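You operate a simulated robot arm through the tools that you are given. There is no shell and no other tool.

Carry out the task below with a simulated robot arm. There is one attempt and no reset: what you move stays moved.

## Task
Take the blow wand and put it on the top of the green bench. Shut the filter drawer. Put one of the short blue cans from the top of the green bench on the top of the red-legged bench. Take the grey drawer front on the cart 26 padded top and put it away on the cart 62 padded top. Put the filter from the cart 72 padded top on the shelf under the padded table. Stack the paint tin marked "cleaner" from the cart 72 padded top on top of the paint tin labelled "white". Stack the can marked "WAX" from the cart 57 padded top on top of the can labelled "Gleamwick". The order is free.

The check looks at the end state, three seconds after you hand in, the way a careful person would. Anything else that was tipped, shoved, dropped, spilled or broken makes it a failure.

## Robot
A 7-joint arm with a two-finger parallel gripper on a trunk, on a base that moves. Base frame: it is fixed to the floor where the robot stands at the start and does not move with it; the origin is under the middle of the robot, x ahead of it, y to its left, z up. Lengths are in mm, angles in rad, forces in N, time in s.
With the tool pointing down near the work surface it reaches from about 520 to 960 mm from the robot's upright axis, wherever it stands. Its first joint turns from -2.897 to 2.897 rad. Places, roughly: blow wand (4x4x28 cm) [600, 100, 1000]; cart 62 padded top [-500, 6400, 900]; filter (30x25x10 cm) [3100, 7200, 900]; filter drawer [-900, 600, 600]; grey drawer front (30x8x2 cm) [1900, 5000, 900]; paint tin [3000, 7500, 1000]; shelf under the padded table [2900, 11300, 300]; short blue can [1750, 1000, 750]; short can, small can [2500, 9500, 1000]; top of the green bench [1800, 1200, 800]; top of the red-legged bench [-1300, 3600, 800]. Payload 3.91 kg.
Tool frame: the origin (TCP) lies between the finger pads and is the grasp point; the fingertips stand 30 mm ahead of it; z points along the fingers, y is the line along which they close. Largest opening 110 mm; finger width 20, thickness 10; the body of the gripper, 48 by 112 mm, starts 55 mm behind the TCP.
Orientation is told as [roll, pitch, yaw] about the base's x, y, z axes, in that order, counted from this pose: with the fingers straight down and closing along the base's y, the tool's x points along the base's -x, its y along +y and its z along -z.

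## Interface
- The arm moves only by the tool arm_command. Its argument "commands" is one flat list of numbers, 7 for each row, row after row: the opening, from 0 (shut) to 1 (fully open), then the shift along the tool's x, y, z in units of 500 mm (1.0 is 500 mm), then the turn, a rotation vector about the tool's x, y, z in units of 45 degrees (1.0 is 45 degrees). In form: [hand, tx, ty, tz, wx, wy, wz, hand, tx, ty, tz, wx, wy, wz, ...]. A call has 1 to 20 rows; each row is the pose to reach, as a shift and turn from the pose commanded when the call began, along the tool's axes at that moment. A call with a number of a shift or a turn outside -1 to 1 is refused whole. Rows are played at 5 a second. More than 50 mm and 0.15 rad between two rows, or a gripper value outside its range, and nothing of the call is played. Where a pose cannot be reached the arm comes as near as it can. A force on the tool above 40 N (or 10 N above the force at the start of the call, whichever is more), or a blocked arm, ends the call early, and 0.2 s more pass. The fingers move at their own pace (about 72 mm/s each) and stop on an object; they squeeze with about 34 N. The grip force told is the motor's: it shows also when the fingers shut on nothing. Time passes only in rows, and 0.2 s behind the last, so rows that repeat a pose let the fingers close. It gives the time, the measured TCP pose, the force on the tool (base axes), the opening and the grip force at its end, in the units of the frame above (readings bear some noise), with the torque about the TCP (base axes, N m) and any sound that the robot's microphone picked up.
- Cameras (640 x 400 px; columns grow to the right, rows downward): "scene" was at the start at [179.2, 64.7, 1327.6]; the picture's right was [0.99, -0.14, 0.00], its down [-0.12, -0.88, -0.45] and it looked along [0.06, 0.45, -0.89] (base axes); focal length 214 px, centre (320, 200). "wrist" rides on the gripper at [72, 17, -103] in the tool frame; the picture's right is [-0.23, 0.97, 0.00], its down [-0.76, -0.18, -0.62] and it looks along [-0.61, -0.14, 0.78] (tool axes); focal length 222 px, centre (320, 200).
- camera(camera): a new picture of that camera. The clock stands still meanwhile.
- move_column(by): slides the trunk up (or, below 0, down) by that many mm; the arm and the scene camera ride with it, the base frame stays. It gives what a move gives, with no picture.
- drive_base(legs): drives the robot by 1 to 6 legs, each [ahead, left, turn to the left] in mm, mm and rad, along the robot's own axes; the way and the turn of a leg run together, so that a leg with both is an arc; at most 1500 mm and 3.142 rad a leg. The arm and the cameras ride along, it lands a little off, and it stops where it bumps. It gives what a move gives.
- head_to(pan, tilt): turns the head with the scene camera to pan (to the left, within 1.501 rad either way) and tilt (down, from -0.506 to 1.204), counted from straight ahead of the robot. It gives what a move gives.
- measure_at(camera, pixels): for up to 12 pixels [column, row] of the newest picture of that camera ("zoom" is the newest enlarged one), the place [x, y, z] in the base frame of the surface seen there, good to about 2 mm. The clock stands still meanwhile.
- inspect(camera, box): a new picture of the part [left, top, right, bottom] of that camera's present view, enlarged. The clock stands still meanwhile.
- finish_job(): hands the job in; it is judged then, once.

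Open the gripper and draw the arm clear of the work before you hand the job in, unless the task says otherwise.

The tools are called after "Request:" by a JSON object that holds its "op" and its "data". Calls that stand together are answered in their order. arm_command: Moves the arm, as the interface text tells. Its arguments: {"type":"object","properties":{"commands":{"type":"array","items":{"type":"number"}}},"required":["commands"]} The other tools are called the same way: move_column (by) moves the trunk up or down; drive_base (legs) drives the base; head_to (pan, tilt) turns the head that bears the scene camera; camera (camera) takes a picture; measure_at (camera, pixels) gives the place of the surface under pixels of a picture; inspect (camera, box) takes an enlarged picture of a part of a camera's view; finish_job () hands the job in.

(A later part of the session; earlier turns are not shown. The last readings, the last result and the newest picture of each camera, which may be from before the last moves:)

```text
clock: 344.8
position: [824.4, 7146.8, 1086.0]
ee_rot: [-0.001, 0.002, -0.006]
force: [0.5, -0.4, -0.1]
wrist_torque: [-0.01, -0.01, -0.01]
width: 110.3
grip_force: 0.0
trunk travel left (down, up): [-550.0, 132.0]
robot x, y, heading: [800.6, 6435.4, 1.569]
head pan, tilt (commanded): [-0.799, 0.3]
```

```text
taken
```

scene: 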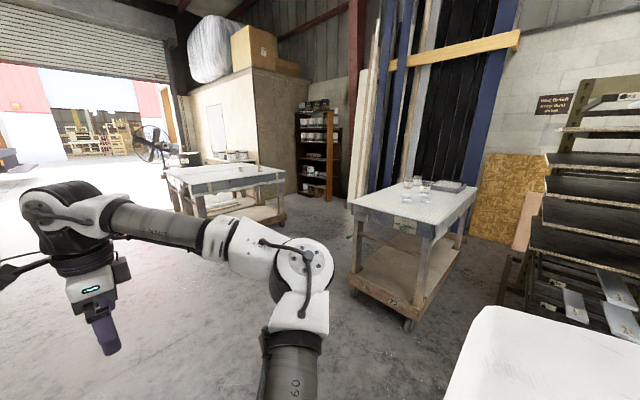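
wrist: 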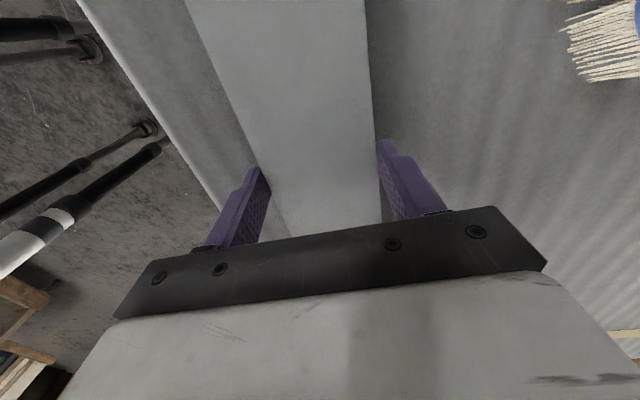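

Request:
{"op": "inspect", "data": {"camera": "scene", "box": [340, 160, 500, 330]}}

Request:
{"op": "inspect", "data": {"camera": "scene", "box": [140, 110, 340, 240]}}

Request:
{"op": "measure_at", "data": {"camera": "scene", "pixels": [[350, 205], [430, 235], [475, 190], [445, 185], [405, 192], [418, 185], [427, 195], [410, 215], [185, 185], [285, 175], [235, 155], [225, 160]]}}

```text
2.35 times, centred on (420, 245) of scene
```

zoom: 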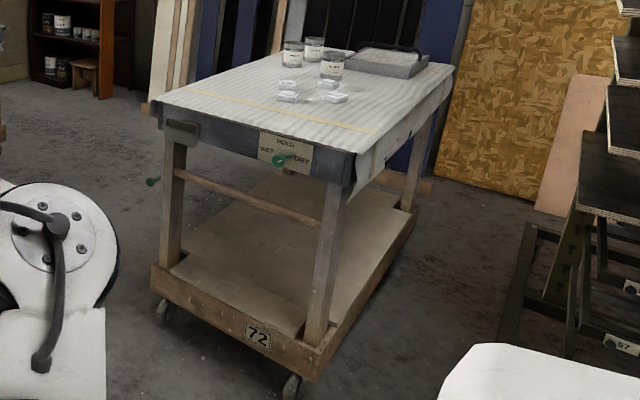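

```text
3.08 times, centred on (240, 175) of scene
```

zoom: 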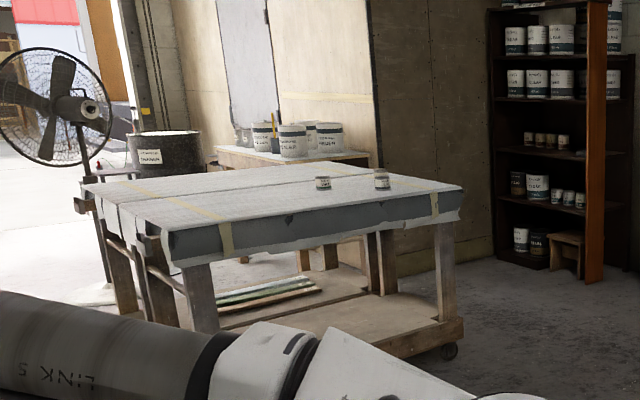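

```text
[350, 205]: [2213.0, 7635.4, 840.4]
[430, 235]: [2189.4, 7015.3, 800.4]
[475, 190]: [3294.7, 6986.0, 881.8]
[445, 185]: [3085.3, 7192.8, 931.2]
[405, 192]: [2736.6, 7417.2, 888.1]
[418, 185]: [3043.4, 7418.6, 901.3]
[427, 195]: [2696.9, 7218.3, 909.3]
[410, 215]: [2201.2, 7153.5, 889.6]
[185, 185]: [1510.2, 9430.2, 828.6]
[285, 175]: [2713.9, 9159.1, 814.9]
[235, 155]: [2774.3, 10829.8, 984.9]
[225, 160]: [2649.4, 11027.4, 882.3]
```

Cart 72 (x≈2200–3300, y≈7000–7640) carries tins and the filter; cart 57 is further at y≥9150. I'll work from cart 72's north side: drive to y≈8400, turn to face -y, and look.

Request:
{"op": "drive_base", "data": {"legs": [[1000, 0, 0], [960, 0, 0], [0, 0, -1.57], [0, 0, -1.57]]}}

Request:
{"op": "head_to", "data": {"pan": 0.8, "tilt": 0.3}}

Request:
{"op": "camera", "data": {"camera": "scene"}}

```text
clock: 362.5
position: [764.8, 7680.4, 1085.3]
ee_rot: [-0.003, 0.001, 3.079]
force: [0.1, -0.9, 0.5]
wrist_torque: [-0.05, 0.01, -0.03]
width: 110.1
grip_force: 0.1
trunk travel left (down, up): [-550.0, 132.0]
robot x, y, heading: [826.4, 8391.7, -1.628]
head pan, tilt (commanded): [-0.799, 0.3]
```

```text
clock: 364.2
position: [764.4, 7682.0, 1085.9]
ee_rot: [0.0, 0.002, 3.08]
force: [-0.5, 0.6, -0.1]
wrist_torque: [0.01, -0.01, -0.03]
width: 110.0
grip_force: 0.1
trunk travel left (down, up): [-550.0, 132.0]
robot x, y, heading: [825.7, 8393.9, -1.623]
head pan, tilt (commanded): [0.799, 0.3]
```

```text
taken
```

scene: 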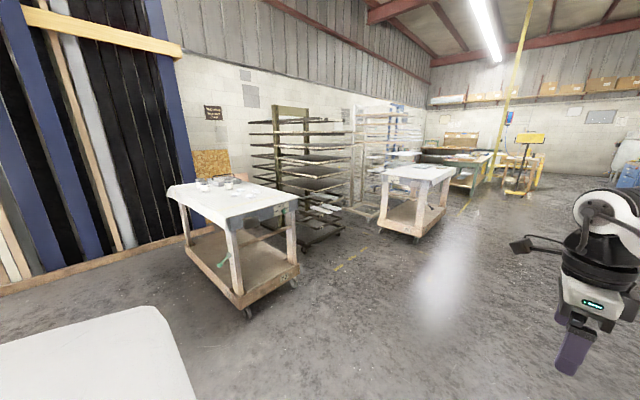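

Cart 72 is at (235,205). I straighten the heading and strafe left (towards +x) to x≈2850.

Request:
{"op": "drive_base", "data": {"legs": [[0, 0, 0.055], [0, 1000, 0], [0, 0, 0.0], [0, 1020, 0]]}}

Request:
{"op": "head_to", "data": {"pan": 0.0, "tilt": 0.4}}

Request:
{"op": "camera", "data": {"camera": "scene"}}

```text
clock: 380.8
position: [2828.5, 7678.1, 1086.1]
ee_rot: [-0.001, 0.002, 3.139]
force: [0.4, -1.3, -0.4]
wrist_torque: [0.0, 0.0, -0.02]
width: 109.9
grip_force: 0.0
trunk travel left (down, up): [-550.0, 132.0]
robot x, y, heading: [2847.6, 8389.9, -1.573]
head pan, tilt (commanded): [0.799, 0.3]
```

```text
clock: 382.0
position: [2829.7, 7677.3, 1085.6]
ee_rot: [0.0, 0.0, 3.139]
force: [0.4, 0.5, -0.4]
wrist_torque: [-0.01, 0.02, -0.01]
width: 110.0
grip_force: 0.0
trunk travel left (down, up): [-550.0, 132.0]
robot x, y, heading: [2850.5, 8388.7, -1.567]
head pan, tilt (commanded): [0.0, 0.4]
```

```text
taken
```

scene: 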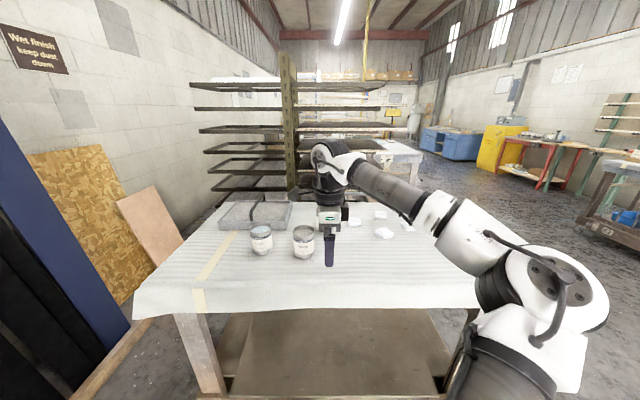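

I zoom on cart 72's top to identify tins and filter.

Request:
{"op": "inspect", "data": {"camera": "scene", "box": [200, 180, 430, 300]}}

Request:
{"op": "measure_at", "data": {"camera": "scene", "pixels": [[261, 232], [262, 248], [304, 232], [303, 250], [255, 205], [222, 225], [290, 205], [260, 215], [384, 234], [380, 214], [355, 222], [325, 270]]}}

```text
2.78 times, centred on (315, 240) of scene
```

zoom: 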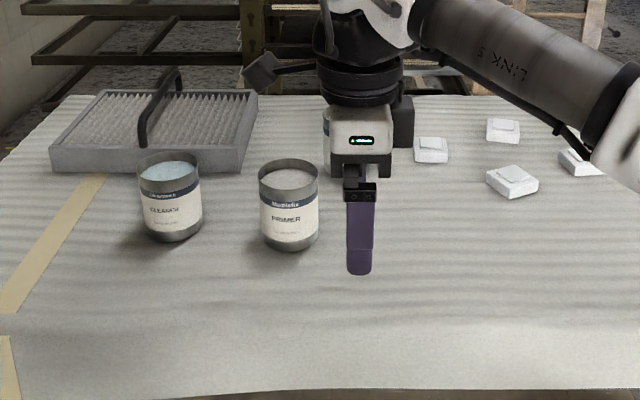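

```text
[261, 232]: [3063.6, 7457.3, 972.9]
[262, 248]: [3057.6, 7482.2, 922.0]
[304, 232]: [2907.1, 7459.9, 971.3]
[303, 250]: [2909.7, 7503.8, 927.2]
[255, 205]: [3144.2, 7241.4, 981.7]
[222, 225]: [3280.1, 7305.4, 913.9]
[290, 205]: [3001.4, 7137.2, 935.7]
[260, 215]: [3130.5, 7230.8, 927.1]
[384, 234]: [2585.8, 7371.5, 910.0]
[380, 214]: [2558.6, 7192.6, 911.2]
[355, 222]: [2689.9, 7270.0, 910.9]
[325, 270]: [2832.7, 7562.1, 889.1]
```

"CLEANER" is the left tin (170,205 in zoom), "PRIMER" next to it; the third tin is hidden behind the gripper. I move the tool 200 mm to the right to see it.

Request:
{"op": "arm_command", "data": {"commands": [1, -0.08, 0, 0, 0, 0, 0, 1, -0.16, 0, 0, 0, 0, 0, 1, -0.24, 0, 0, 0, 0, 0, 1, -0.32, 0, 0, 0, 0, 0, 1, -0.4, 0, 0, 0, 0, 0]}}

Request:
{"op": "inspect", "data": {"camera": "scene", "box": [200, 170, 430, 300]}}

```text
clock: 383.2
position: [2630.2, 7678.6, 1086.1]
ee_rot: [-0.001, 0.001, 3.138]
force: [0.4, 0.1, 0.7]
wrist_torque: [-0.06, 0.0, -0.01]
width: 109.9
grip_force: 0.0
trunk travel left (down, up): [-550.0, 132.0]
robot x, y, heading: [2849.9, 8390.2, -1.566]
head pan, tilt (commanded): [0.0, 0.4]
```

```text
2.78 times, centred on (315, 235) of scene
```

zoom: 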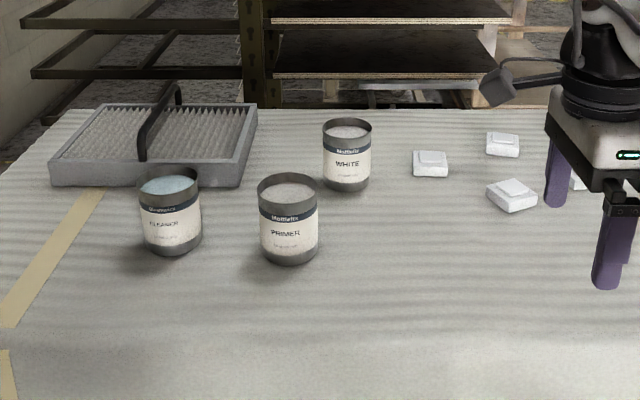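

"WHITE" stands at the back (347,155). I drive ahead 390 mm to bring the tins within reach and look again.

Request:
{"op": "drive_base", "data": {"legs": [[385, 0, 0]]}}

Request:
{"op": "head_to", "data": {"pan": 0.1, "tilt": 0.6}}

Request:
{"op": "camera", "data": {"camera": "scene"}}

```text
clock: 385.6
position: [2629.3, 7301.3, 1085.7]
ee_rot: [-0.001, 0.001, 3.136]
force: [-0.2, 0.0, -0.5]
wrist_torque: [0.0, 0.02, 0.0]
width: 110.1
grip_force: 0.0
trunk travel left (down, up): [-550.0, 132.0]
robot x, y, heading: [2847.8, 8010.9, -1.574]
head pan, tilt (commanded): [0.0, 0.4]
```

```text
clock: 386.3
position: [2630.4, 7301.3, 1086.0]
ee_rot: [-0.002, 0.002, 3.136]
force: [-0.3, -0.7, 0.7]
wrist_torque: [0.04, -0.01, -0.02]
width: 110.0
grip_force: 0.1
trunk travel left (down, up): [-550.0, 132.0]
robot x, y, heading: [2850.2, 8009.9, -1.573]
head pan, tilt (commanded): [0.099, 0.6]
```

```text
taken
```

scene: 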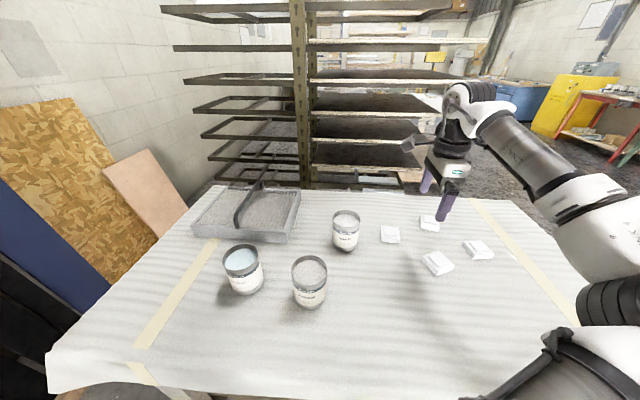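

I zoom on the tins and measure their rims.

Request:
{"op": "inspect", "data": {"camera": "scene", "box": [190, 180, 390, 320]}}

Request:
{"op": "measure_at", "data": {"camera": "scene", "pixels": [[224, 258], [258, 255], [241, 246], [240, 270], [292, 270], [327, 268], [309, 258], [310, 282], [333, 218], [360, 217], [346, 211], [347, 228]]}}

```text
2.86 times, centred on (290, 250) of scene
```

zoom: 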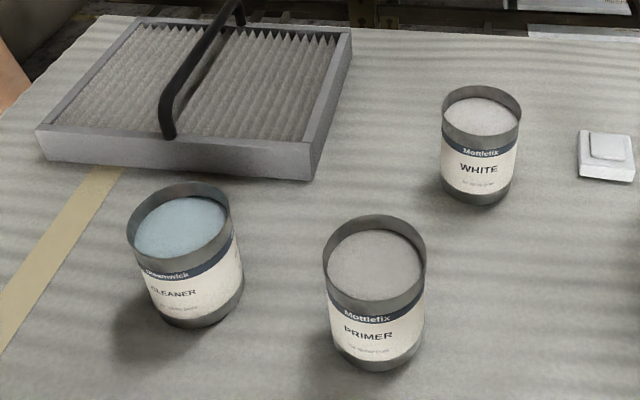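

```text
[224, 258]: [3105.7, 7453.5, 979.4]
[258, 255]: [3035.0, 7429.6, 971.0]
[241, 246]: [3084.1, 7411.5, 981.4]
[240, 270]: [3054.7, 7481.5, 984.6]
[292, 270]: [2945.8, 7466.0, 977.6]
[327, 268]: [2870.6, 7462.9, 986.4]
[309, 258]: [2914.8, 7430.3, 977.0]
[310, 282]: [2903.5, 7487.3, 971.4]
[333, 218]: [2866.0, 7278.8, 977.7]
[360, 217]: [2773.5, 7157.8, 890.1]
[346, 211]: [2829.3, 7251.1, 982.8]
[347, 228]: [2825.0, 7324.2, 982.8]
```

I measure rim points in the zoomed picture for CLEANER, WHITE and PRIMER.

Request:
{"op": "measure_at", "data": {"camera": "zoom", "pixels": [[130, 228], [229, 218], [178, 186], [182, 262], [180, 225], [444, 118], [519, 115], [480, 89], [483, 143], [482, 115], [325, 262], [425, 258]]}}

Request:
{"op": "measure_at", "data": {"camera": "zoom", "pixels": [[374, 217], [375, 298], [205, 325], [478, 203], [374, 368], [186, 315], [240, 12], [168, 130], [235, 5], [175, 100], [40, 130], [320, 175]]}}

```text
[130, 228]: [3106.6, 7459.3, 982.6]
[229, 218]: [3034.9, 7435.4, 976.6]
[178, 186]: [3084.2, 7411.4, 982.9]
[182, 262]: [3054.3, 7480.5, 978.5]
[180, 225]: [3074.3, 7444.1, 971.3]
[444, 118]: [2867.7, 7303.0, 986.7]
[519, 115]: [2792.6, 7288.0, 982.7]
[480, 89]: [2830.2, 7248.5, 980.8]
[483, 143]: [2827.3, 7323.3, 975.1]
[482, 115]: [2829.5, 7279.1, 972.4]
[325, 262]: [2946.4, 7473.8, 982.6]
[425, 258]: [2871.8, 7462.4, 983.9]
```

```text
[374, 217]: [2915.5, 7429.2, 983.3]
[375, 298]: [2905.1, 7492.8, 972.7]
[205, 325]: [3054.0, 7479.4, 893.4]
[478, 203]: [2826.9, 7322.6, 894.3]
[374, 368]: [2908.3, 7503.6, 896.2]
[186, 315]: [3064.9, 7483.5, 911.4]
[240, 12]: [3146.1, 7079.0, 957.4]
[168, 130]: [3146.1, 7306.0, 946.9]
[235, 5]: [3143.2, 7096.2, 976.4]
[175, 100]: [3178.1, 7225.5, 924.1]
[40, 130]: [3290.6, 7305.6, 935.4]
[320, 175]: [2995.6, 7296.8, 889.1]
```

CLEANER's centre is (3070,7447) and WHITE's (2829,7287), both rims at z≈983, about 76 mm wide. I move the open gripper above CLEANER.

Request:
{"op": "arm_command", "data": {"commands": [1, 0.088, -0.029, 0, 0, 0, 0, 1, 0.176, -0.058, 0, 0, 0, 0, 1, 0.264, -0.088, 0, 0, 0, 0, 1, 0.352, -0.117, 0, 0, 0, 0, 1, 0.44, -0.146, 0, 0, 0, 0, 1, 0.528, -0.175, 0, 0, 0, 0, 1, 0.616, -0.204, 0, 0, 0, 0, 1, 0.704, -0.234, 0, 0, 0, 0, 1, 0.792, -0.263, 0, 0, 0, 0, 1, 0.879, -0.292, 0, 0, 0, 0]}}

Request:
{"op": "camera", "data": {"camera": "wrist"}}

Request:
{"op": "camera", "data": {"camera": "scene"}}

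```text
clock: 388.5
position: [3072.4, 7444.8, 1086.3]
ee_rot: [-0.003, -0.001, 3.135]
force: [-0.6, 0.5, -0.2]
wrist_torque: [0.03, 0.03, 0.03]
width: 110.1
grip_force: 0.0
trunk travel left (down, up): [-550.0, 132.0]
robot x, y, heading: [2847.7, 8011.8, -1.573]
head pan, tilt (commanded): [0.099, 0.6]
```

```text
taken
```

wrist: 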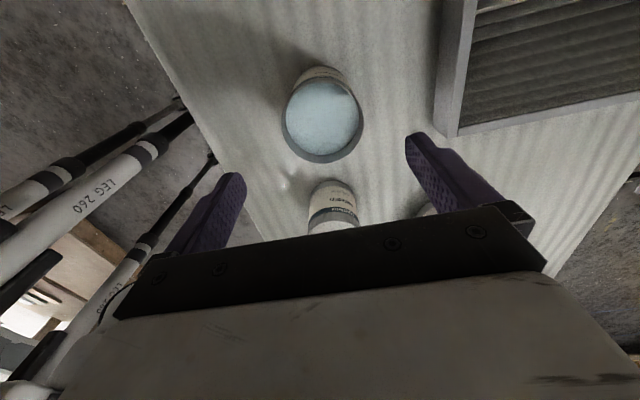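

```text
taken
```

scene: 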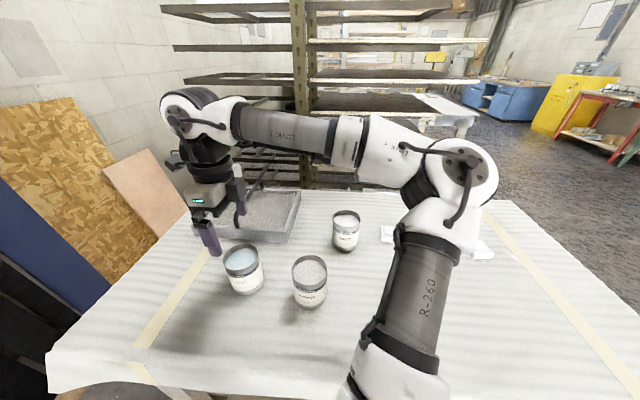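

CLEANER is centred under the gripper. I lower to z≈960 with open fingers around the tin.

Request:
{"op": "arm_command", "data": {"commands": [1, 0, 0, 0.07, 0, 0, 0, 1, 0, 0, 0.14, 0, 0, 0, 1, 0, 0, 0.2, 0, 0, 0, 1, 0, 0, 0.252, 0, 0, 0]}}

Request:
{"op": "camera", "data": {"camera": "wrist"}}

Request:
{"op": "inspect", "data": {"camera": "scene", "box": [160, 160, 340, 320]}}

```text
clock: 389.5
position: [3071.2, 7445.5, 962.0]
ee_rot: [-0.002, 0.003, 3.137]
force: [-0.5, -0.2, -0.6]
wrist_torque: [0.01, 0.01, 0.01]
width: 110.0
grip_force: 0.0
trunk travel left (down, up): [-550.0, 132.0]
robot x, y, heading: [2845.6, 8014.6, -1.574]
head pan, tilt (commanded): [0.099, 0.6]
```

```text
taken
```

wrist: 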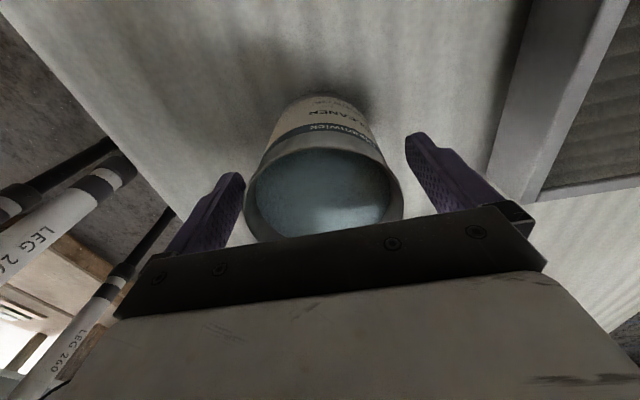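

```text
2.50 times, centred on (250, 240) of scene
```

zoom: 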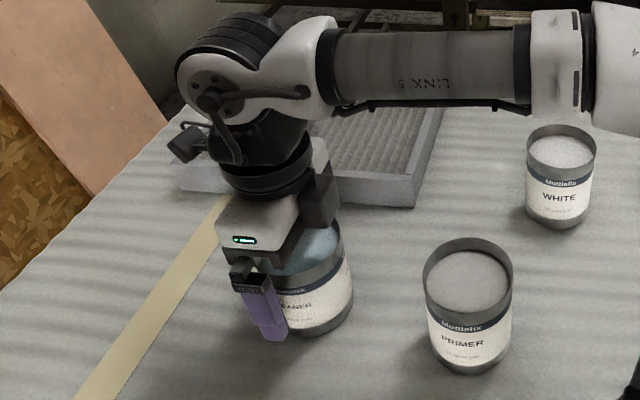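

The tin is between the fingers. I close the hand.

Request:
{"op": "arm_command", "data": {"commands": [0.8, 0, 0, 0, 0, 0, 0, 0.6, 0, 0, 0, 0, 0, 0, 0.3, 0, 0, 0, 0, 0, 0, 0, 0, 0, 0, 0, 0, 0, 0, 0, 0, 0, 0, 0, 0]}}

Request:
{"op": "camera", "data": {"camera": "wrist"}}

```text
clock: 390.7
position: [3071.1, 7445.7, 961.7]
ee_rot: [-0.001, -0.001, 3.136]
force: [0.2, -0.8, -0.7]
wrist_torque: [-0.16, -0.05, 0.0]
width: 76.0
grip_force: 33.6
trunk travel left (down, up): [-550.0, 132.0]
robot x, y, heading: [2845.5, 8016.2, -1.572]
head pan, tilt (commanded): [0.099, 0.6]
```

```text
taken
```

wrist: 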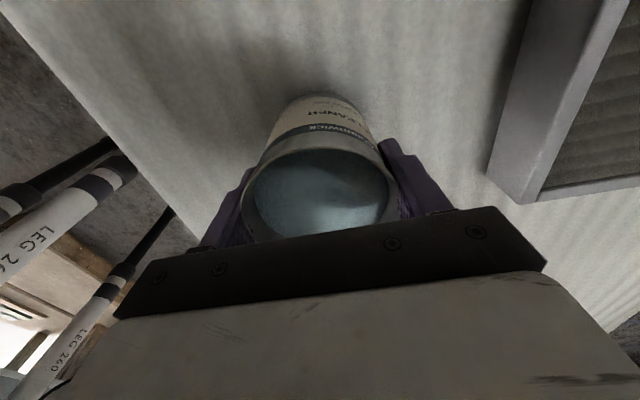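

Gripped at 76 mm. I lift gently 140 mm.

Request:
{"op": "arm_command", "data": {"commands": [0, 0, 0, -0.015, 0, 0, 0, 0, 0, 0, -0.05, 0, 0, 0, 0, 0, 0, -0.09, 0, 0, 0, 0, 0, 0, -0.13, 0, 0, 0, 0, 0, 0, -0.17, 0, 0, 0, 0, 0, 0, -0.21, 0, 0, 0, 0, 0, 0, -0.25, 0, 0, 0, 0, 0, 0, -0.28, 0, 0, 0]}}

Request:
{"op": "camera", "data": {"camera": "scene"}}

```text
clock: 392.5
position: [3068.8, 7444.9, 1102.0]
ee_rot: [-0.002, 0.0, 3.136]
force: [-0.3, 0.2, -4.8]
wrist_torque: [0.01, -0.03, -0.02]
width: 75.9
grip_force: 33.8
trunk travel left (down, up): [-550.0, 132.0]
robot x, y, heading: [2850.3, 8014.9, -1.573]
head pan, tilt (commanded): [0.099, 0.6]
```

```text
taken
```

scene: 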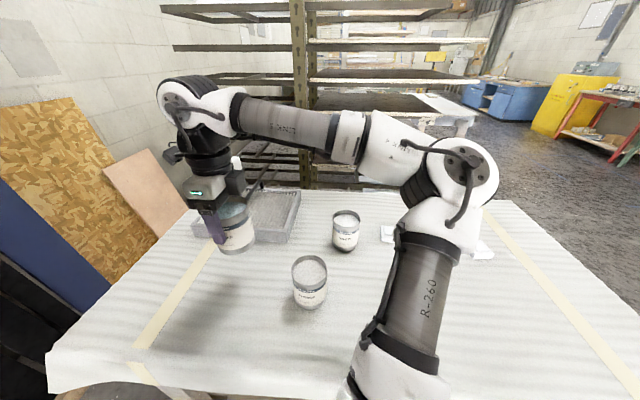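

The tin hangs level (4.8 N), its bottom at z≈1029. I move it over WHITE at (2829,7287).

Request:
{"op": "arm_command", "data": {"commands": [0, -0.05, 0.034, 0, 0, 0, 0, 0, -0.11, 0.074, 0, 0, 0, 0, 0, -0.17, 0.115, 0, 0, 0, 0, 0, -0.23, 0.155, 0, 0, 0, 0, 0, -0.29, 0.196, 0, 0, 0, 0, 0, -0.35, 0.236, 0, 0, 0, 0, 0, -0.41, 0.277, 0, 0, 0, 0, 0, -0.45, 0.304, 0, 0, 0, 0, 0, -0.475, 0.32, 0, 0, 0, 0, 0, -0.475, 0.32, 0, 0, 0, 0]}}

Request:
{"op": "camera", "data": {"camera": "wrist"}}

Request:
{"op": "camera", "data": {"camera": "scene"}}

```text
clock: 394.7
position: [2831.6, 7285.3, 1100.8]
ee_rot: [-0.002, 0.0, 3.136]
force: [-0.3, -0.2, -5.6]
wrist_torque: [-0.01, -0.01, 0.03]
width: 75.5
grip_force: 33.7
trunk travel left (down, up): [-550.0, 132.0]
robot x, y, heading: [2848.6, 8009.6, -1.568]
head pan, tilt (commanded): [0.099, 0.6]
```

```text
taken
```

wrist: 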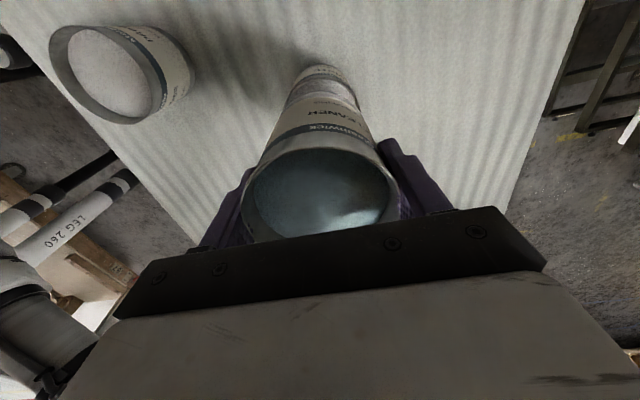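

```text
taken
```

scene: 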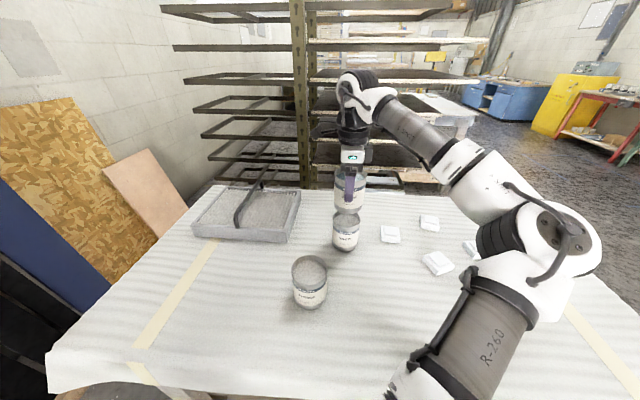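

CLEANER hangs over WHITE. I zoom to check the alignment of both tins.

Request:
{"op": "inspect", "data": {"camera": "scene", "box": [300, 140, 400, 260]}}

```text
3.33 times, centred on (350, 200) of scene
```

zoom: 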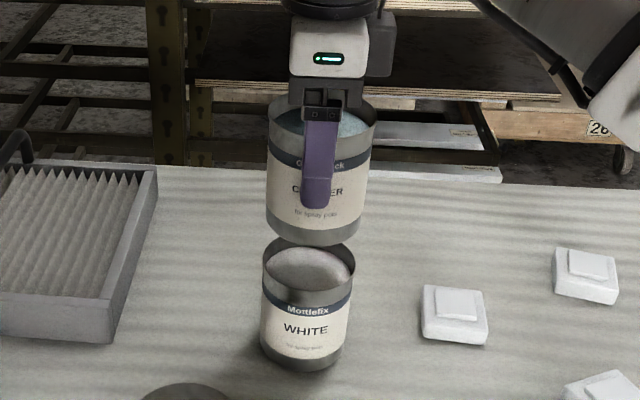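

I measure matching points on both tins' sides and fronts.

Request:
{"op": "measure_at", "data": {"camera": "zoom", "pixels": [[270, 215], [364, 222], [317, 238], [300, 230], [335, 235], [266, 280], [351, 285], [307, 330], [285, 340], [330, 340], [309, 289], [308, 241]]}}

```text
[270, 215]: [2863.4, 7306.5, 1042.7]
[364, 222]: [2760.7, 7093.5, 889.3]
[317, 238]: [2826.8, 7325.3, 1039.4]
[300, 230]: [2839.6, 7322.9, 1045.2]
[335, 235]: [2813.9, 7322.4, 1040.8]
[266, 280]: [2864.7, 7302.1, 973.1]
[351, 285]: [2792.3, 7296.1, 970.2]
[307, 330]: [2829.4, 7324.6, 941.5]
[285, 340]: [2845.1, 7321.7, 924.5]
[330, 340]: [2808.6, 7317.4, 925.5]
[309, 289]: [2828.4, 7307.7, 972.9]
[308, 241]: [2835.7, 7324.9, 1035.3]
```

Alignment is within ~3 mm. I shift +2 mm in x and lower to about 4 mm above the rim.

Request:
{"op": "arm_command", "data": {"commands": [0, 0.004, 0, 0.02, 0, 0, 0, 0, 0.004, 0, 0.045, 0, 0, 0, 0, 0.004, 0, 0.065, 0, 0, 0, 0, 0.004, 0, 0.08, 0, 0, 0, 0, 0.004, 0, 0.08, 0, 0, 0]}}

Request:
{"op": "inspect", "data": {"camera": "scene", "box": [300, 140, 400, 260]}}

```text
clock: 395.9
position: [2833.5, 7287.5, 1060.7]
ee_rot: [-0.001, 0.0, 3.137]
force: [0.1, -0.4, -4.3]
wrist_torque: [-0.02, 0.04, 0.03]
width: 75.5
grip_force: 34.4
trunk travel left (down, up): [-550.0, 132.0]
robot x, y, heading: [2844.2, 8010.8, -1.572]
head pan, tilt (commanded): [0.099, 0.6]
```

```text
3.33 times, centred on (350, 200) of scene
```

zoom: 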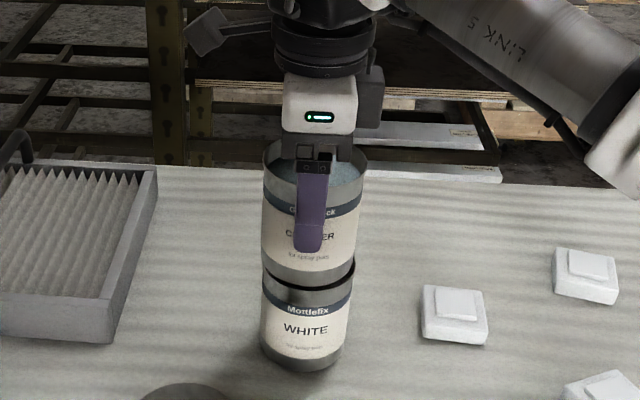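

Nicely aligned. I lower in 1.5 mm steps until the weight is taken.

Request:
{"op": "arm_command", "data": {"commands": [0, 0, 0, 0.003, 0, 0, 0, 0, 0, 0, 0.006, 0, 0, 0, 0, 0, 0, 0.008, 0, 0, 0, 0, 0, 0, 0.01, 0, 0, 0]}}

```text
clock: 396.9
position: [2833.3, 7287.5, 1057.1]
ee_rot: [0.001, 0.002, 3.136]
force: [0.4, -3.0, 12.1]
wrist_torque: [0.14, 0.08, 0.03]
width: 75.6
grip_force: 34.1
trunk travel left (down, up): [-550.0, 132.0]
robot x, y, heading: [2850.0, 8010.0, -1.572]
head pan, tilt (commanded): [0.099, 0.6]
```

Contact: the tin rests on WHITE (force +12 N). I ease up 1 mm and open the hand slowly.

Request:
{"op": "arm_command", "data": {"commands": [0, 0, 0, -0.003, 0, 0, 0, 0.72, 0, 0, -0.003, 0, 0, 0, 0.8, 0, 0, -0.003, 0, 0, 0, 0.9, 0, 0, -0.003, 0, 0, 0, 1, 0, 0, -0.003, 0, 0, 0, 1, 0, 0, -0.003, 0, 0, 0]}}

Request:
{"op": "inspect", "data": {"camera": "scene", "box": [300, 140, 400, 260]}}

Request:
{"op": "camera", "data": {"camera": "wrist"}}

```text
clock: 398.3
position: [2833.1, 7286.9, 1058.4]
ee_rot: [-0.002, 0.002, 3.134]
force: [-0.6, -0.6, 0.4]
wrist_torque: [0.01, 0.02, 0.0]
width: 110.0
grip_force: 0.1
trunk travel left (down, up): [-550.0, 132.0]
robot x, y, heading: [2849.2, 8012.1, -1.573]
head pan, tilt (commanded): [0.099, 0.6]
```

```text
3.33 times, centred on (350, 200) of scene
```

zoom: 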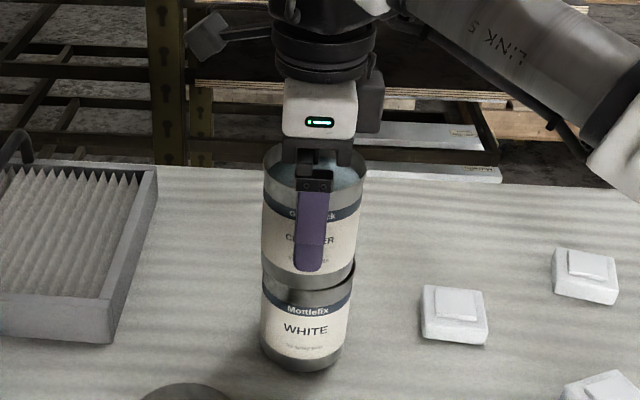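

```text
taken
```

wrist: 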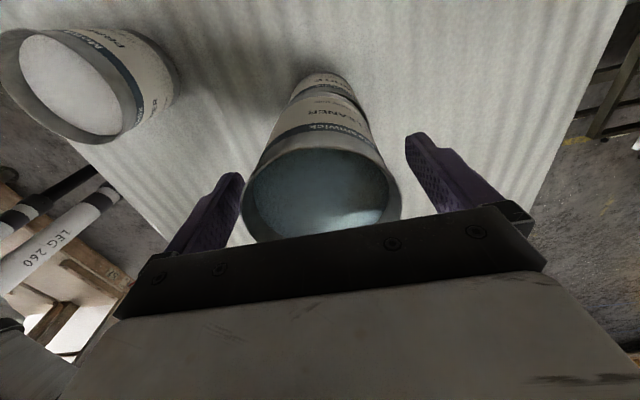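

The fingers are off the tin. I raise the tool straight up 100 mm and check the stack.

Request:
{"op": "arm_command", "data": {"commands": [1, 0, 0, -0.02, 0, 0, 0, 1, 0, 0, -0.06, 0, 0, 0, 1, 0, 0, -0.12, 0, 0, 0, 1, 0, 0, -0.2, 0, 0, 0]}}

Request:
{"op": "inspect", "data": {"camera": "scene", "box": [300, 140, 400, 260]}}

Request:
{"op": "measure_at", "data": {"camera": "zoom", "pixels": [[266, 160], [364, 160], [315, 185], [300, 250], [330, 250], [270, 255], [348, 255], [305, 330], [285, 340], [330, 340]]}}

```text
clock: 399.3
position: [2832.7, 7285.5, 1158.8]
ee_rot: [-0.002, 0.0, 3.137]
force: [0.3, 0.0, 0.2]
wrist_torque: [0.0, 0.0, 0.02]
width: 109.9
grip_force: 0.1
trunk travel left (down, up): [-550.0, 132.0]
robot x, y, heading: [2849.7, 8012.0, -1.575]
head pan, tilt (commanded): [0.099, 0.6]
```

```text
3.33 times, centred on (350, 200) of scene
```

zoom: 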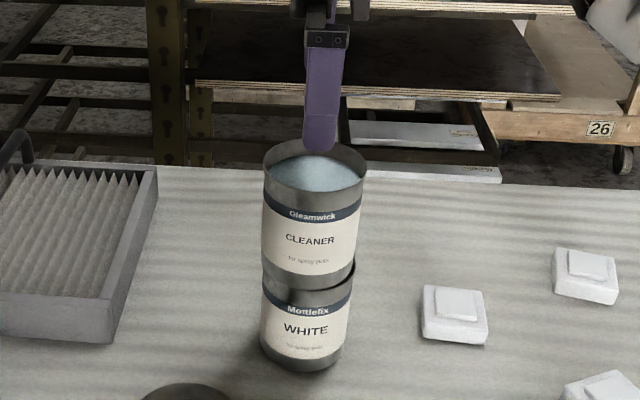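

```text
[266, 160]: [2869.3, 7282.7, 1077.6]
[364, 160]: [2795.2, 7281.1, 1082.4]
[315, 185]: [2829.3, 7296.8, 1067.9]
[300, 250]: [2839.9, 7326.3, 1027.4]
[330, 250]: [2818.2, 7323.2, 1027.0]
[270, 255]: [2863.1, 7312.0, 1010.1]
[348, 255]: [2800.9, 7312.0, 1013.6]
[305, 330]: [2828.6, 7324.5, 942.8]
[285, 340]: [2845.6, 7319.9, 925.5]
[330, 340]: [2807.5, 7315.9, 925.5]
```

The stack stands well (offset ~3 mm). Next the filter: its black handle arch runs along y at x≈3145, top z≈980. I check for obstacles to my left before shifting that way.

Request:
{"op": "measure_at", "data": {"camera": "scene", "pixels": [[60, 290], [20, 350], [80, 340], [150, 200], [60, 150], [110, 285], [245, 215], [255, 185], [238, 225], [265, 180], [250, 200], [275, 205]]}}

Request:
{"op": "inspect", "data": {"camera": "scene", "box": [170, 150, 330, 260]}}

```text
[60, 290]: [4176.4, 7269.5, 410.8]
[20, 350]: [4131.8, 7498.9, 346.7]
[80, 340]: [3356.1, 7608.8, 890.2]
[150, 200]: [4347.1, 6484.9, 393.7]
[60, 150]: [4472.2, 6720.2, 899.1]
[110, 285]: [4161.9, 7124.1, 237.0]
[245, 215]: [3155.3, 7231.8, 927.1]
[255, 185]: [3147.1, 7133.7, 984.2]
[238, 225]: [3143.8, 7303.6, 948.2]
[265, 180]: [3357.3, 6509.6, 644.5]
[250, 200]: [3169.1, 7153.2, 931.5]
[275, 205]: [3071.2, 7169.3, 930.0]
```

```text
3.64 times, centred on (250, 205) of scene
```

zoom: 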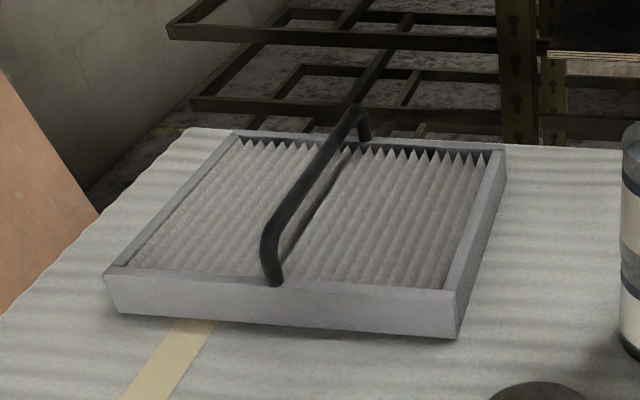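

The handle is a rigid bar along y. I measure points on its bar and the filter's rim.

Request:
{"op": "measure_at", "data": {"camera": "zoom", "pixels": [[270, 225], [285, 200], [305, 172], [325, 145], [345, 118], [272, 275], [363, 135], [110, 270], [455, 290], [505, 150], [235, 132], [300, 320]]}}

```text
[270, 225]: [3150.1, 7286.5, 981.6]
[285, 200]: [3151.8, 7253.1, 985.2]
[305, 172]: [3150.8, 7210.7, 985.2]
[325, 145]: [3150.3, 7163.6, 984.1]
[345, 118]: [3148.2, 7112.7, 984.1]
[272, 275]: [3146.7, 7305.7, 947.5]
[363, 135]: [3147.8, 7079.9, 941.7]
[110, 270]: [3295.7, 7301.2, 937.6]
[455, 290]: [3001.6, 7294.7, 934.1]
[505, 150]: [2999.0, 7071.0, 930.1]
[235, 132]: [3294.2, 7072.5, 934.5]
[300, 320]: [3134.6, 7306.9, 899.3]
```

Handle bar: centre about (3149,7190), top z≈985; filter 297×232 mm, rim z≈935. I strafe left 285 mm so that it lies straight ahead.

Request:
{"op": "drive_base", "data": {"legs": [[0, 285, 0]]}}

Request:
{"op": "arm_command", "data": {"commands": [1, 0, 0, 0, 0, 0, -0.17, 1, 0, 0, 0, 0, 0, -0.34, 1, 0, 0, 0, 0, 0, -0.51, 1, 0, 0, 0, 0, 0, -0.68, 1, 0, 0, 0, 0, 0, -0.84, 1, 0, 0, 0, 0, 0, -1.0]}}

Request:
{"op": "arm_command", "data": {"commands": [1, 0, 0, 0, 0, 0, -0.17, 1, 0, 0, 0, 0, 0, -0.34, 1, 0, 0, 0, 0, 0, -0.51, 1, 0, 0, 0, 0, 0, -0.68, 1, 0, 0, 0, 0, 0, -0.84, 1, 0, 0, 0, 0, 0, -1.0]}}

Request:
{"op": "camera", "data": {"camera": "scene"}}

```text
clock: 402.1
position: [3118.1, 7284.8, 1158.3]
ee_rot: [-0.002, 0.0, 3.14]
force: [0.0, -0.8, -0.3]
wrist_torque: [0.0, 0.01, 0.01]
width: 110.2
grip_force: 0.1
trunk travel left (down, up): [-550.0, 132.0]
robot x, y, heading: [3132.2, 8010.5, -1.572]
head pan, tilt (commanded): [0.099, 0.6]
```

```text
clock: 403.5
position: [3119.0, 7285.4, 1158.2]
ee_rot: [0.001, 0.002, -2.358]
force: [0.3, 0.3, 0.2]
wrist_torque: [0.01, 0.01, -0.01]
width: 110.2
grip_force: 0.0
trunk travel left (down, up): [-550.0, 132.0]
robot x, y, heading: [3137.9, 8015.3, -1.568]
head pan, tilt (commanded): [0.099, 0.6]
```

```text
clock: 404.9
position: [3118.6, 7284.7, 1158.0]
ee_rot: [0.002, 0.001, -1.572]
force: [-0.1, -0.2, -0.2]
wrist_torque: [0.02, 0.01, -0.02]
width: 110.1
grip_force: 0.0
trunk travel left (down, up): [-550.0, 132.0]
robot x, y, heading: [3131.2, 8011.5, -1.564]
head pan, tilt (commanded): [0.099, 0.6]
```

```text
taken
```

scene: 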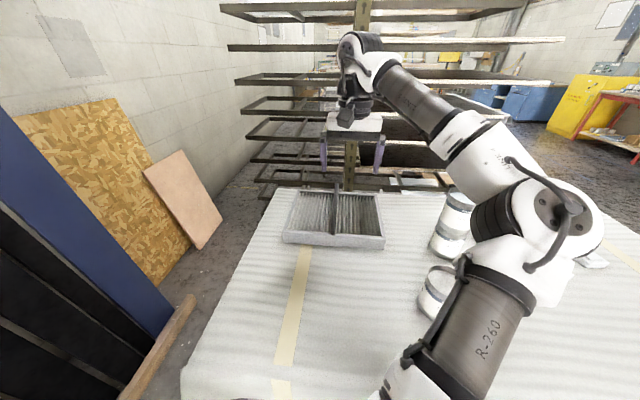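

The tool is turned. I move over the handle bar and lower to z≈1040.

Request:
{"op": "arm_command", "data": {"commands": [1, -0.07, 0.02, 0, 0, 0, 0, 1, -0.14, 0.045, 0, 0, 0, 0, 1, -0.189, 0.061, 0, 0, 0, 0, 1, -0.189, 0.061, 0.08, 0, 0, 0, 1, -0.189, 0.061, 0.16, 0, 0, 0, 1, -0.189, 0.061, 0.236, 0, 0, 0]}}

Request:
{"op": "camera", "data": {"camera": "wrist"}}

Request:
{"op": "camera", "data": {"camera": "scene"}}

```text
clock: 406.3
position: [3146.9, 7192.4, 1041.5]
ee_rot: [-0.001, 0.002, -1.574]
force: [-1.2, -0.2, -0.4]
wrist_torque: [-0.03, 0.0, 0.01]
width: 110.3
grip_force: 0.1
trunk travel left (down, up): [-550.0, 132.0]
robot x, y, heading: [3130.1, 8014.2, -1.571]
head pan, tilt (commanded): [0.099, 0.6]
```

```text
taken
```

wrist: 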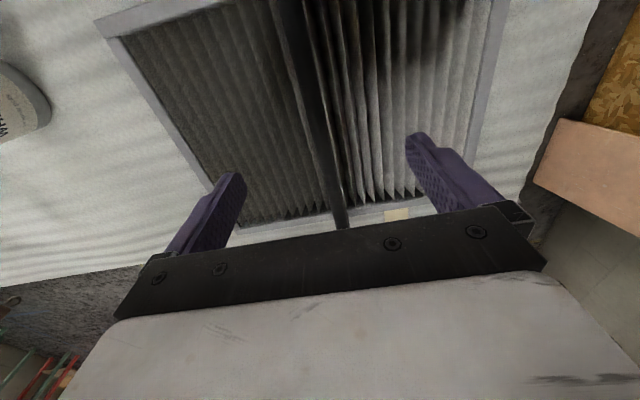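

```text
taken
```

scene: 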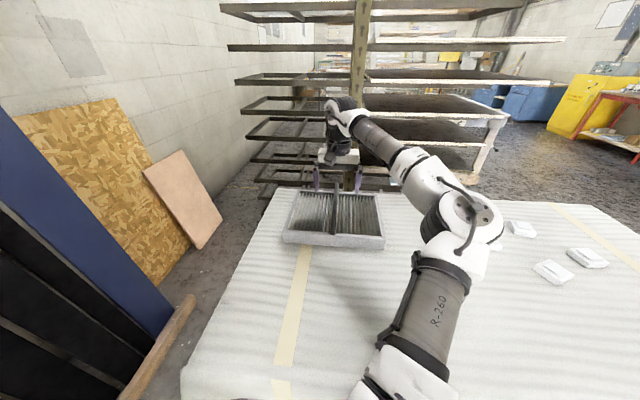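

I check the elbow's height over the tins before lowering further.

Request:
{"op": "measure_at", "data": {"camera": "scene", "pixels": [[465, 215], [480, 230], [450, 235], [410, 165], [470, 180], [440, 270], [500, 245]]}}

```text
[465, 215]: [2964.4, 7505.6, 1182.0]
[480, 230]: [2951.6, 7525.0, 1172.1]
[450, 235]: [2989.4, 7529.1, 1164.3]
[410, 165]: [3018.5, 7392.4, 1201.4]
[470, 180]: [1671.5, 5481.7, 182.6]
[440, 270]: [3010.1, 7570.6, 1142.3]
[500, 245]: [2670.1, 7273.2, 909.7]
```

Elbow clearance is fine. I shift 4 mm, lower to z≈973 and close on the bar.

Request:
{"op": "arm_command", "data": {"commands": [1, 0, 0.008, 0.04, 0, 0, 0, 1, 0, 0.008, 0.09, 0, 0, 0, 1, 0, 0.008, 0.137, 0, 0, 0, 0.6, 0, 0.008, 0.137, 0, 0, 0, 0.3, 0, 0.008, 0.137, 0, 0, 0, 0, 0, 0.008, 0.137, 0, 0, 0, 0, 0, 0.008, 0.137, 0, 0, 0, 0, 0, 0.008, 0.137, 0, 0, 0]}}

Request:
{"op": "camera", "data": {"camera": "wrist"}}

```text
clock: 408.1
position: [3151.8, 7192.2, 973.5]
ee_rot: [0.003, 0.002, -1.573]
force: [-2.2, 0.0, -0.3]
wrist_torque: [-0.03, 0.02, -0.12]
width: 13.2
grip_force: 34.6
trunk travel left (down, up): [-550.0, 132.0]
robot x, y, heading: [3132.2, 8012.9, -1.571]
head pan, tilt (commanded): [0.099, 0.6]
```

```text
taken
```

wrist: 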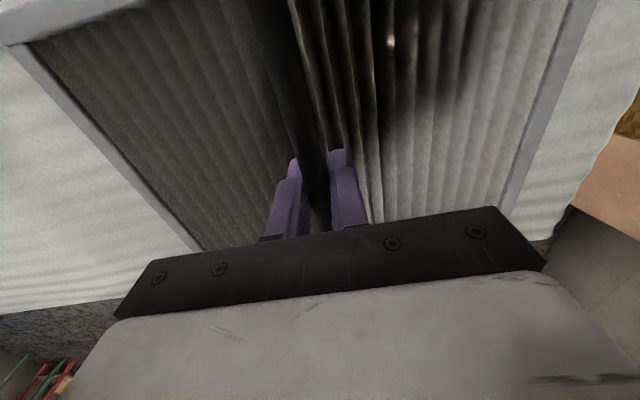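

Bar gripped (13 mm). I lift gently 60 mm and check the load.

Request:
{"op": "arm_command", "data": {"commands": [0, 0, 0, -0.01, 0, 0, 0, 0, 0, 0, -0.03, 0, 0, 0, 0, 0, 0, -0.06, 0, 0, 0, 0, 0, 0, -0.09, 0, 0, 0, 0, 0, 0, -0.12, 0, 0, 0]}}

Request:
{"op": "camera", "data": {"camera": "scene"}}

```text
clock: 409.3
position: [3154.4, 7191.7, 1030.9]
ee_rot: [0.0, 0.002, -1.572]
force: [0.1, -0.2, -5.1]
wrist_torque: [0.05, 0.05, 0.0]
width: 13.6
grip_force: 33.9
trunk travel left (down, up): [-550.0, 132.0]
robot x, y, heading: [3134.9, 8012.6, -1.575]
head pan, tilt (commanded): [0.099, 0.6]
```

```text
taken
```

scene: 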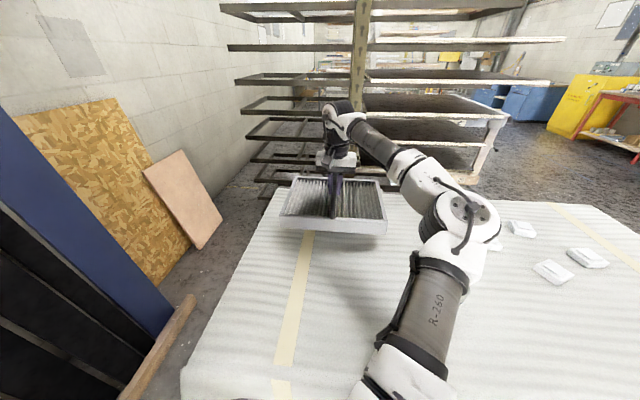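

The filter hangs level (5 N). I raise it another 100 mm and back the base away from the cart.

Request:
{"op": "arm_command", "data": {"commands": [0, 0, 0, -0.06, 0, 0, 0, 0, 0, 0, -0.12, 0, 0, 0, 0, 0, 0, -0.17, 0, 0, 0, 0, 0, 0, -0.2, 0, 0, 0]}}

Request:
{"op": "drive_base", "data": {"legs": [[-420, 0, 0]]}}

Request:
{"op": "camera", "data": {"camera": "scene"}}

```text
clock: 410.3
position: [3154.8, 7190.9, 1131.1]
ee_rot: [0.002, 0.001, -1.572]
force: [-0.4, -0.1, -4.9]
wrist_torque: [0.01, -0.01, -0.01]
width: 13.4
grip_force: 33.9
trunk travel left (down, up): [-550.0, 132.0]
robot x, y, heading: [3132.7, 8011.0, -1.573]
head pan, tilt (commanded): [0.099, 0.6]
```

```text
clock: 412.9
position: [3151.6, 7611.1, 1130.5]
ee_rot: [0.002, 0.003, -1.577]
force: [-0.2, 0.4, -4.1]
wrist_torque: [0.08, 0.01, -0.03]
width: 13.3
grip_force: 34.0
trunk travel left (down, up): [-550.0, 132.0]
robot x, y, heading: [3131.0, 8433.2, -1.576]
head pan, tilt (commanded): [0.099, 0.6]
```

```text
taken
```

scene: 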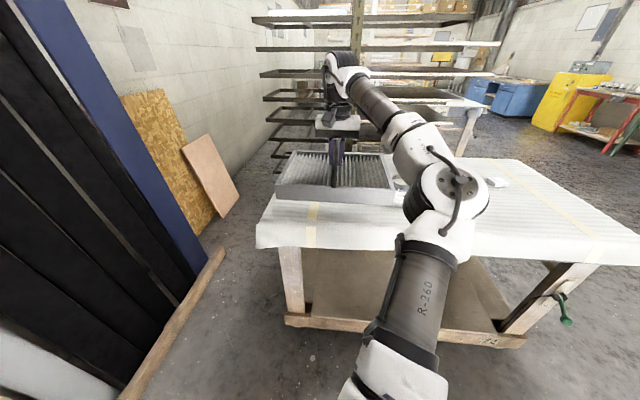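

I draw the filter in by 180 mm, turn right to face west, and look north for the way to the padded table.

Request:
{"op": "arm_command", "data": {"commands": [0, 0.06, 0, 0, 0, 0, 0, 0, 0.13, 0, 0, 0, 0, 0, 0, 0.2, 0, 0, 0, 0, 0, 0, 0.27, 0, 0, 0, 0, 0, 0, 0.33, 0, 0, 0, 0, 0, 0, 0.36, 0, 0, 0, 0, 0]}}

Request:
{"op": "drive_base", "data": {"legs": [[0, 0, -1.565]]}}

Request:
{"op": "head_to", "data": {"pan": -1.3, "tilt": 0.3}}

Request:
{"op": "camera", "data": {"camera": "scene"}}

```text
clock: 414.3
position: [3151.7, 7790.0, 1131.6]
ee_rot: [0.002, 0.002, -1.58]
force: [-0.3, 0.8, -4.7]
wrist_torque: [0.01, 0.02, 0.01]
width: 13.5
grip_force: 34.0
trunk travel left (down, up): [-550.0, 132.0]
robot x, y, heading: [3134.0, 8433.2, -1.572]
head pan, tilt (commanded): [0.099, 0.6]
```

```text
clock: 418.5
position: [2489.8, 8390.3, 1130.5]
ee_rot: [0.002, 0.001, -3.113]
force: [-0.2, -0.1, -4.8]
wrist_torque: [0.0, -0.02, 0.0]
width: 13.6
grip_force: 33.9
trunk travel left (down, up): [-550.0, 132.0]
robot x, y, heading: [3131.3, 8429.7, -3.107]
head pan, tilt (commanded): [0.099, 0.6]
```

```text
clock: 420.1
position: [2489.8, 8390.7, 1130.8]
ee_rot: [0.003, 0.003, -3.112]
force: [-0.3, 0.0, -5.1]
wrist_torque: [0.0, -0.02, -0.03]
width: 13.3
grip_force: 34.2
trunk travel left (down, up): [-550.0, 132.0]
robot x, y, heading: [3132.2, 8429.8, -3.108]
head pan, tilt (commanded): [-1.3, 0.3]
```

```text
taken
```

scene: 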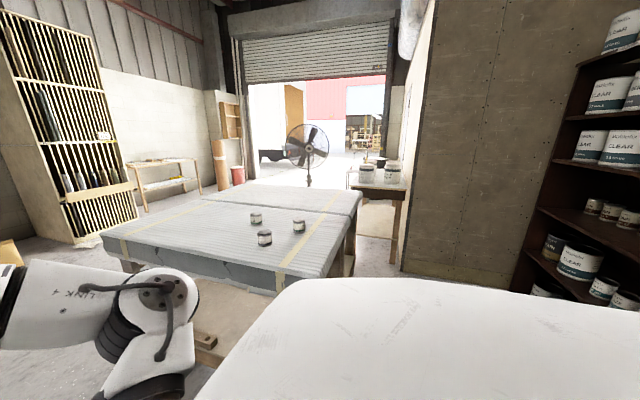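

I measure the padded table with tins (385,178), cart 57's corners, the partition wall and the shelf on the right.

Request:
{"op": "measure_at", "data": {"camera": "scene", "pixels": [[352, 188], [405, 193], [393, 265], [365, 200], [375, 165], [400, 270], [350, 190], [275, 292], [360, 192], [105, 240], [255, 218], [299, 225]]}}

Request:
{"op": "measure_at", "data": {"camera": "scene", "pixels": [[265, 237], [250, 187], [335, 212], [310, 185], [355, 265], [330, 280], [520, 285], [545, 180], [430, 260], [375, 240], [300, 183], [380, 215]]}}

Request:
{"op": "inspect", "data": {"camera": "scene", "box": [200, 140, 440, 300]}}

```text
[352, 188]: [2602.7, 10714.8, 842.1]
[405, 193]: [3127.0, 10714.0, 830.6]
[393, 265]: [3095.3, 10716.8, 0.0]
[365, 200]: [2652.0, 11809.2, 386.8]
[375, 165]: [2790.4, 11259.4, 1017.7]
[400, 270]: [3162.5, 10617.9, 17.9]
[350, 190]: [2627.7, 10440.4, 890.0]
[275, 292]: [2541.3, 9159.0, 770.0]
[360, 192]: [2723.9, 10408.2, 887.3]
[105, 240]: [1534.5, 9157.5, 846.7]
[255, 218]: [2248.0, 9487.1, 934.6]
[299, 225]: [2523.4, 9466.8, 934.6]
```

```text
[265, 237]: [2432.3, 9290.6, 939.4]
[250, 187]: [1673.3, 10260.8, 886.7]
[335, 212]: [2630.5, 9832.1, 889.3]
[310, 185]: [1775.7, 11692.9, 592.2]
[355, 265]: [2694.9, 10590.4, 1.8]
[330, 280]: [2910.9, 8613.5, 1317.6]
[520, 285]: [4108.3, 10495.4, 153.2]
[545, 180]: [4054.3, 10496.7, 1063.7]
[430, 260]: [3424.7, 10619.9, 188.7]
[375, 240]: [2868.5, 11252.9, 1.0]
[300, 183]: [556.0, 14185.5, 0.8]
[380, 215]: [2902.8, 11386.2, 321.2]
```

```text
2.50 times, centred on (320, 220) of scene
```

zoom: 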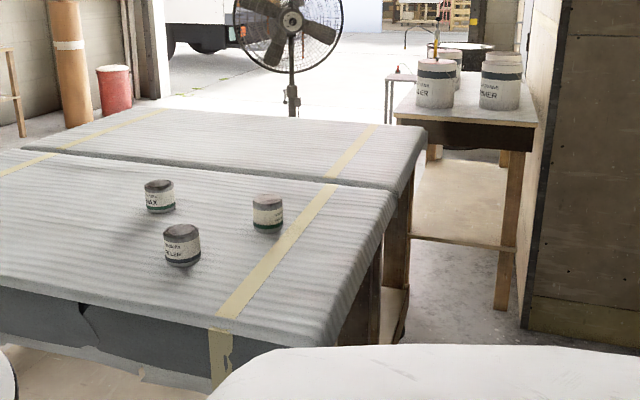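

The padded table (x≈2600–3130, y≥10714) stands against a partition on its east side; I must come from its west side, round cart 57. I drive west 2000 mm first.

Request:
{"op": "drive_base", "data": {"legs": [[0, 0, -0.03], [1000, 0, 0], [1000, 0, 0]]}}

Request:
{"op": "head_to", "data": {"pan": -1.4, "tilt": 0.3}}

Request:
{"op": "camera", "data": {"camera": "scene"}}

```text
clock: 430.3
position: [505.4, 8434.7, 1131.0]
ee_rot: [0.0, 0.001, 3.124]
force: [1.0, -0.7, -5.0]
wrist_torque: [-0.01, -0.06, -0.03]
width: 13.3
grip_force: 33.7
trunk travel left (down, up): [-550.0, 132.0]
robot x, y, heading: [1149.8, 8447.8, 3.127]
head pan, tilt (commanded): [-1.3, 0.3]
```

```text
clock: 431.0
position: [505.2, 8434.9, 1131.2]
ee_rot: [0.003, 0.002, 3.123]
force: [0.1, 0.5, -4.0]
wrist_torque: [-0.05, -0.06, -0.02]
width: 13.2
grip_force: 34.0
trunk travel left (down, up): [-550.0, 132.0]
robot x, y, heading: [1145.9, 8448.4, 3.13]
head pan, tilt (commanded): [-1.4, 0.3]
```

```text
taken
```

scene: 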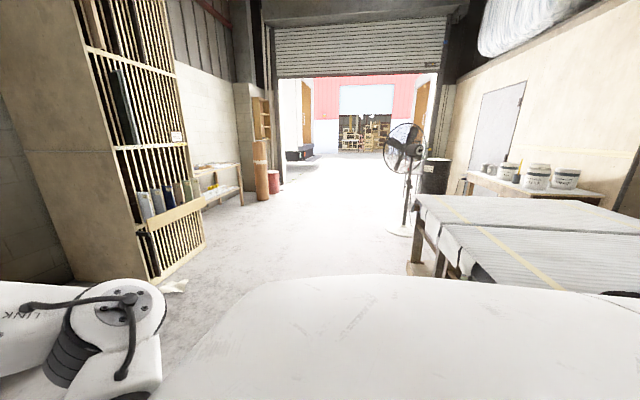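

I measure the fan's base (405,230), the drum (433,185), the padded table's west side (475,190),(590,195) and the floor.

Request:
{"op": "measure_at", "data": {"camera": "scene", "pixels": [[402, 232], [405, 190], [400, 150], [433, 178], [470, 185], [598, 198], [420, 240], [300, 220], [300, 280], [540, 180], [415, 250], [350, 240]]}}

Request:
{"op": "inspect", "data": {"camera": "scene", "box": [370, 110, 620, 270]}}

```text
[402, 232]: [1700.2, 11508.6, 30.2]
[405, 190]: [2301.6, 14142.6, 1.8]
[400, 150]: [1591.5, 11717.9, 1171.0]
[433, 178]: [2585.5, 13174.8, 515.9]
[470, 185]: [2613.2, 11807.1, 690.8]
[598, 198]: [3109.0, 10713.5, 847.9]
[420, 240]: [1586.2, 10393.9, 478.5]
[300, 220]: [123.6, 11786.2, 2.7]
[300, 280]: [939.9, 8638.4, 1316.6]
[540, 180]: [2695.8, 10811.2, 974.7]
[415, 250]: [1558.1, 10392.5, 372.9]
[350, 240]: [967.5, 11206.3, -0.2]
```

```text
2.50 times, centred on (495, 190) of scene
```

zoom: 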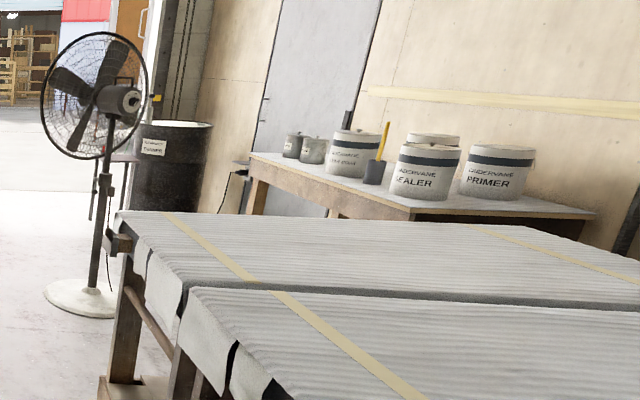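

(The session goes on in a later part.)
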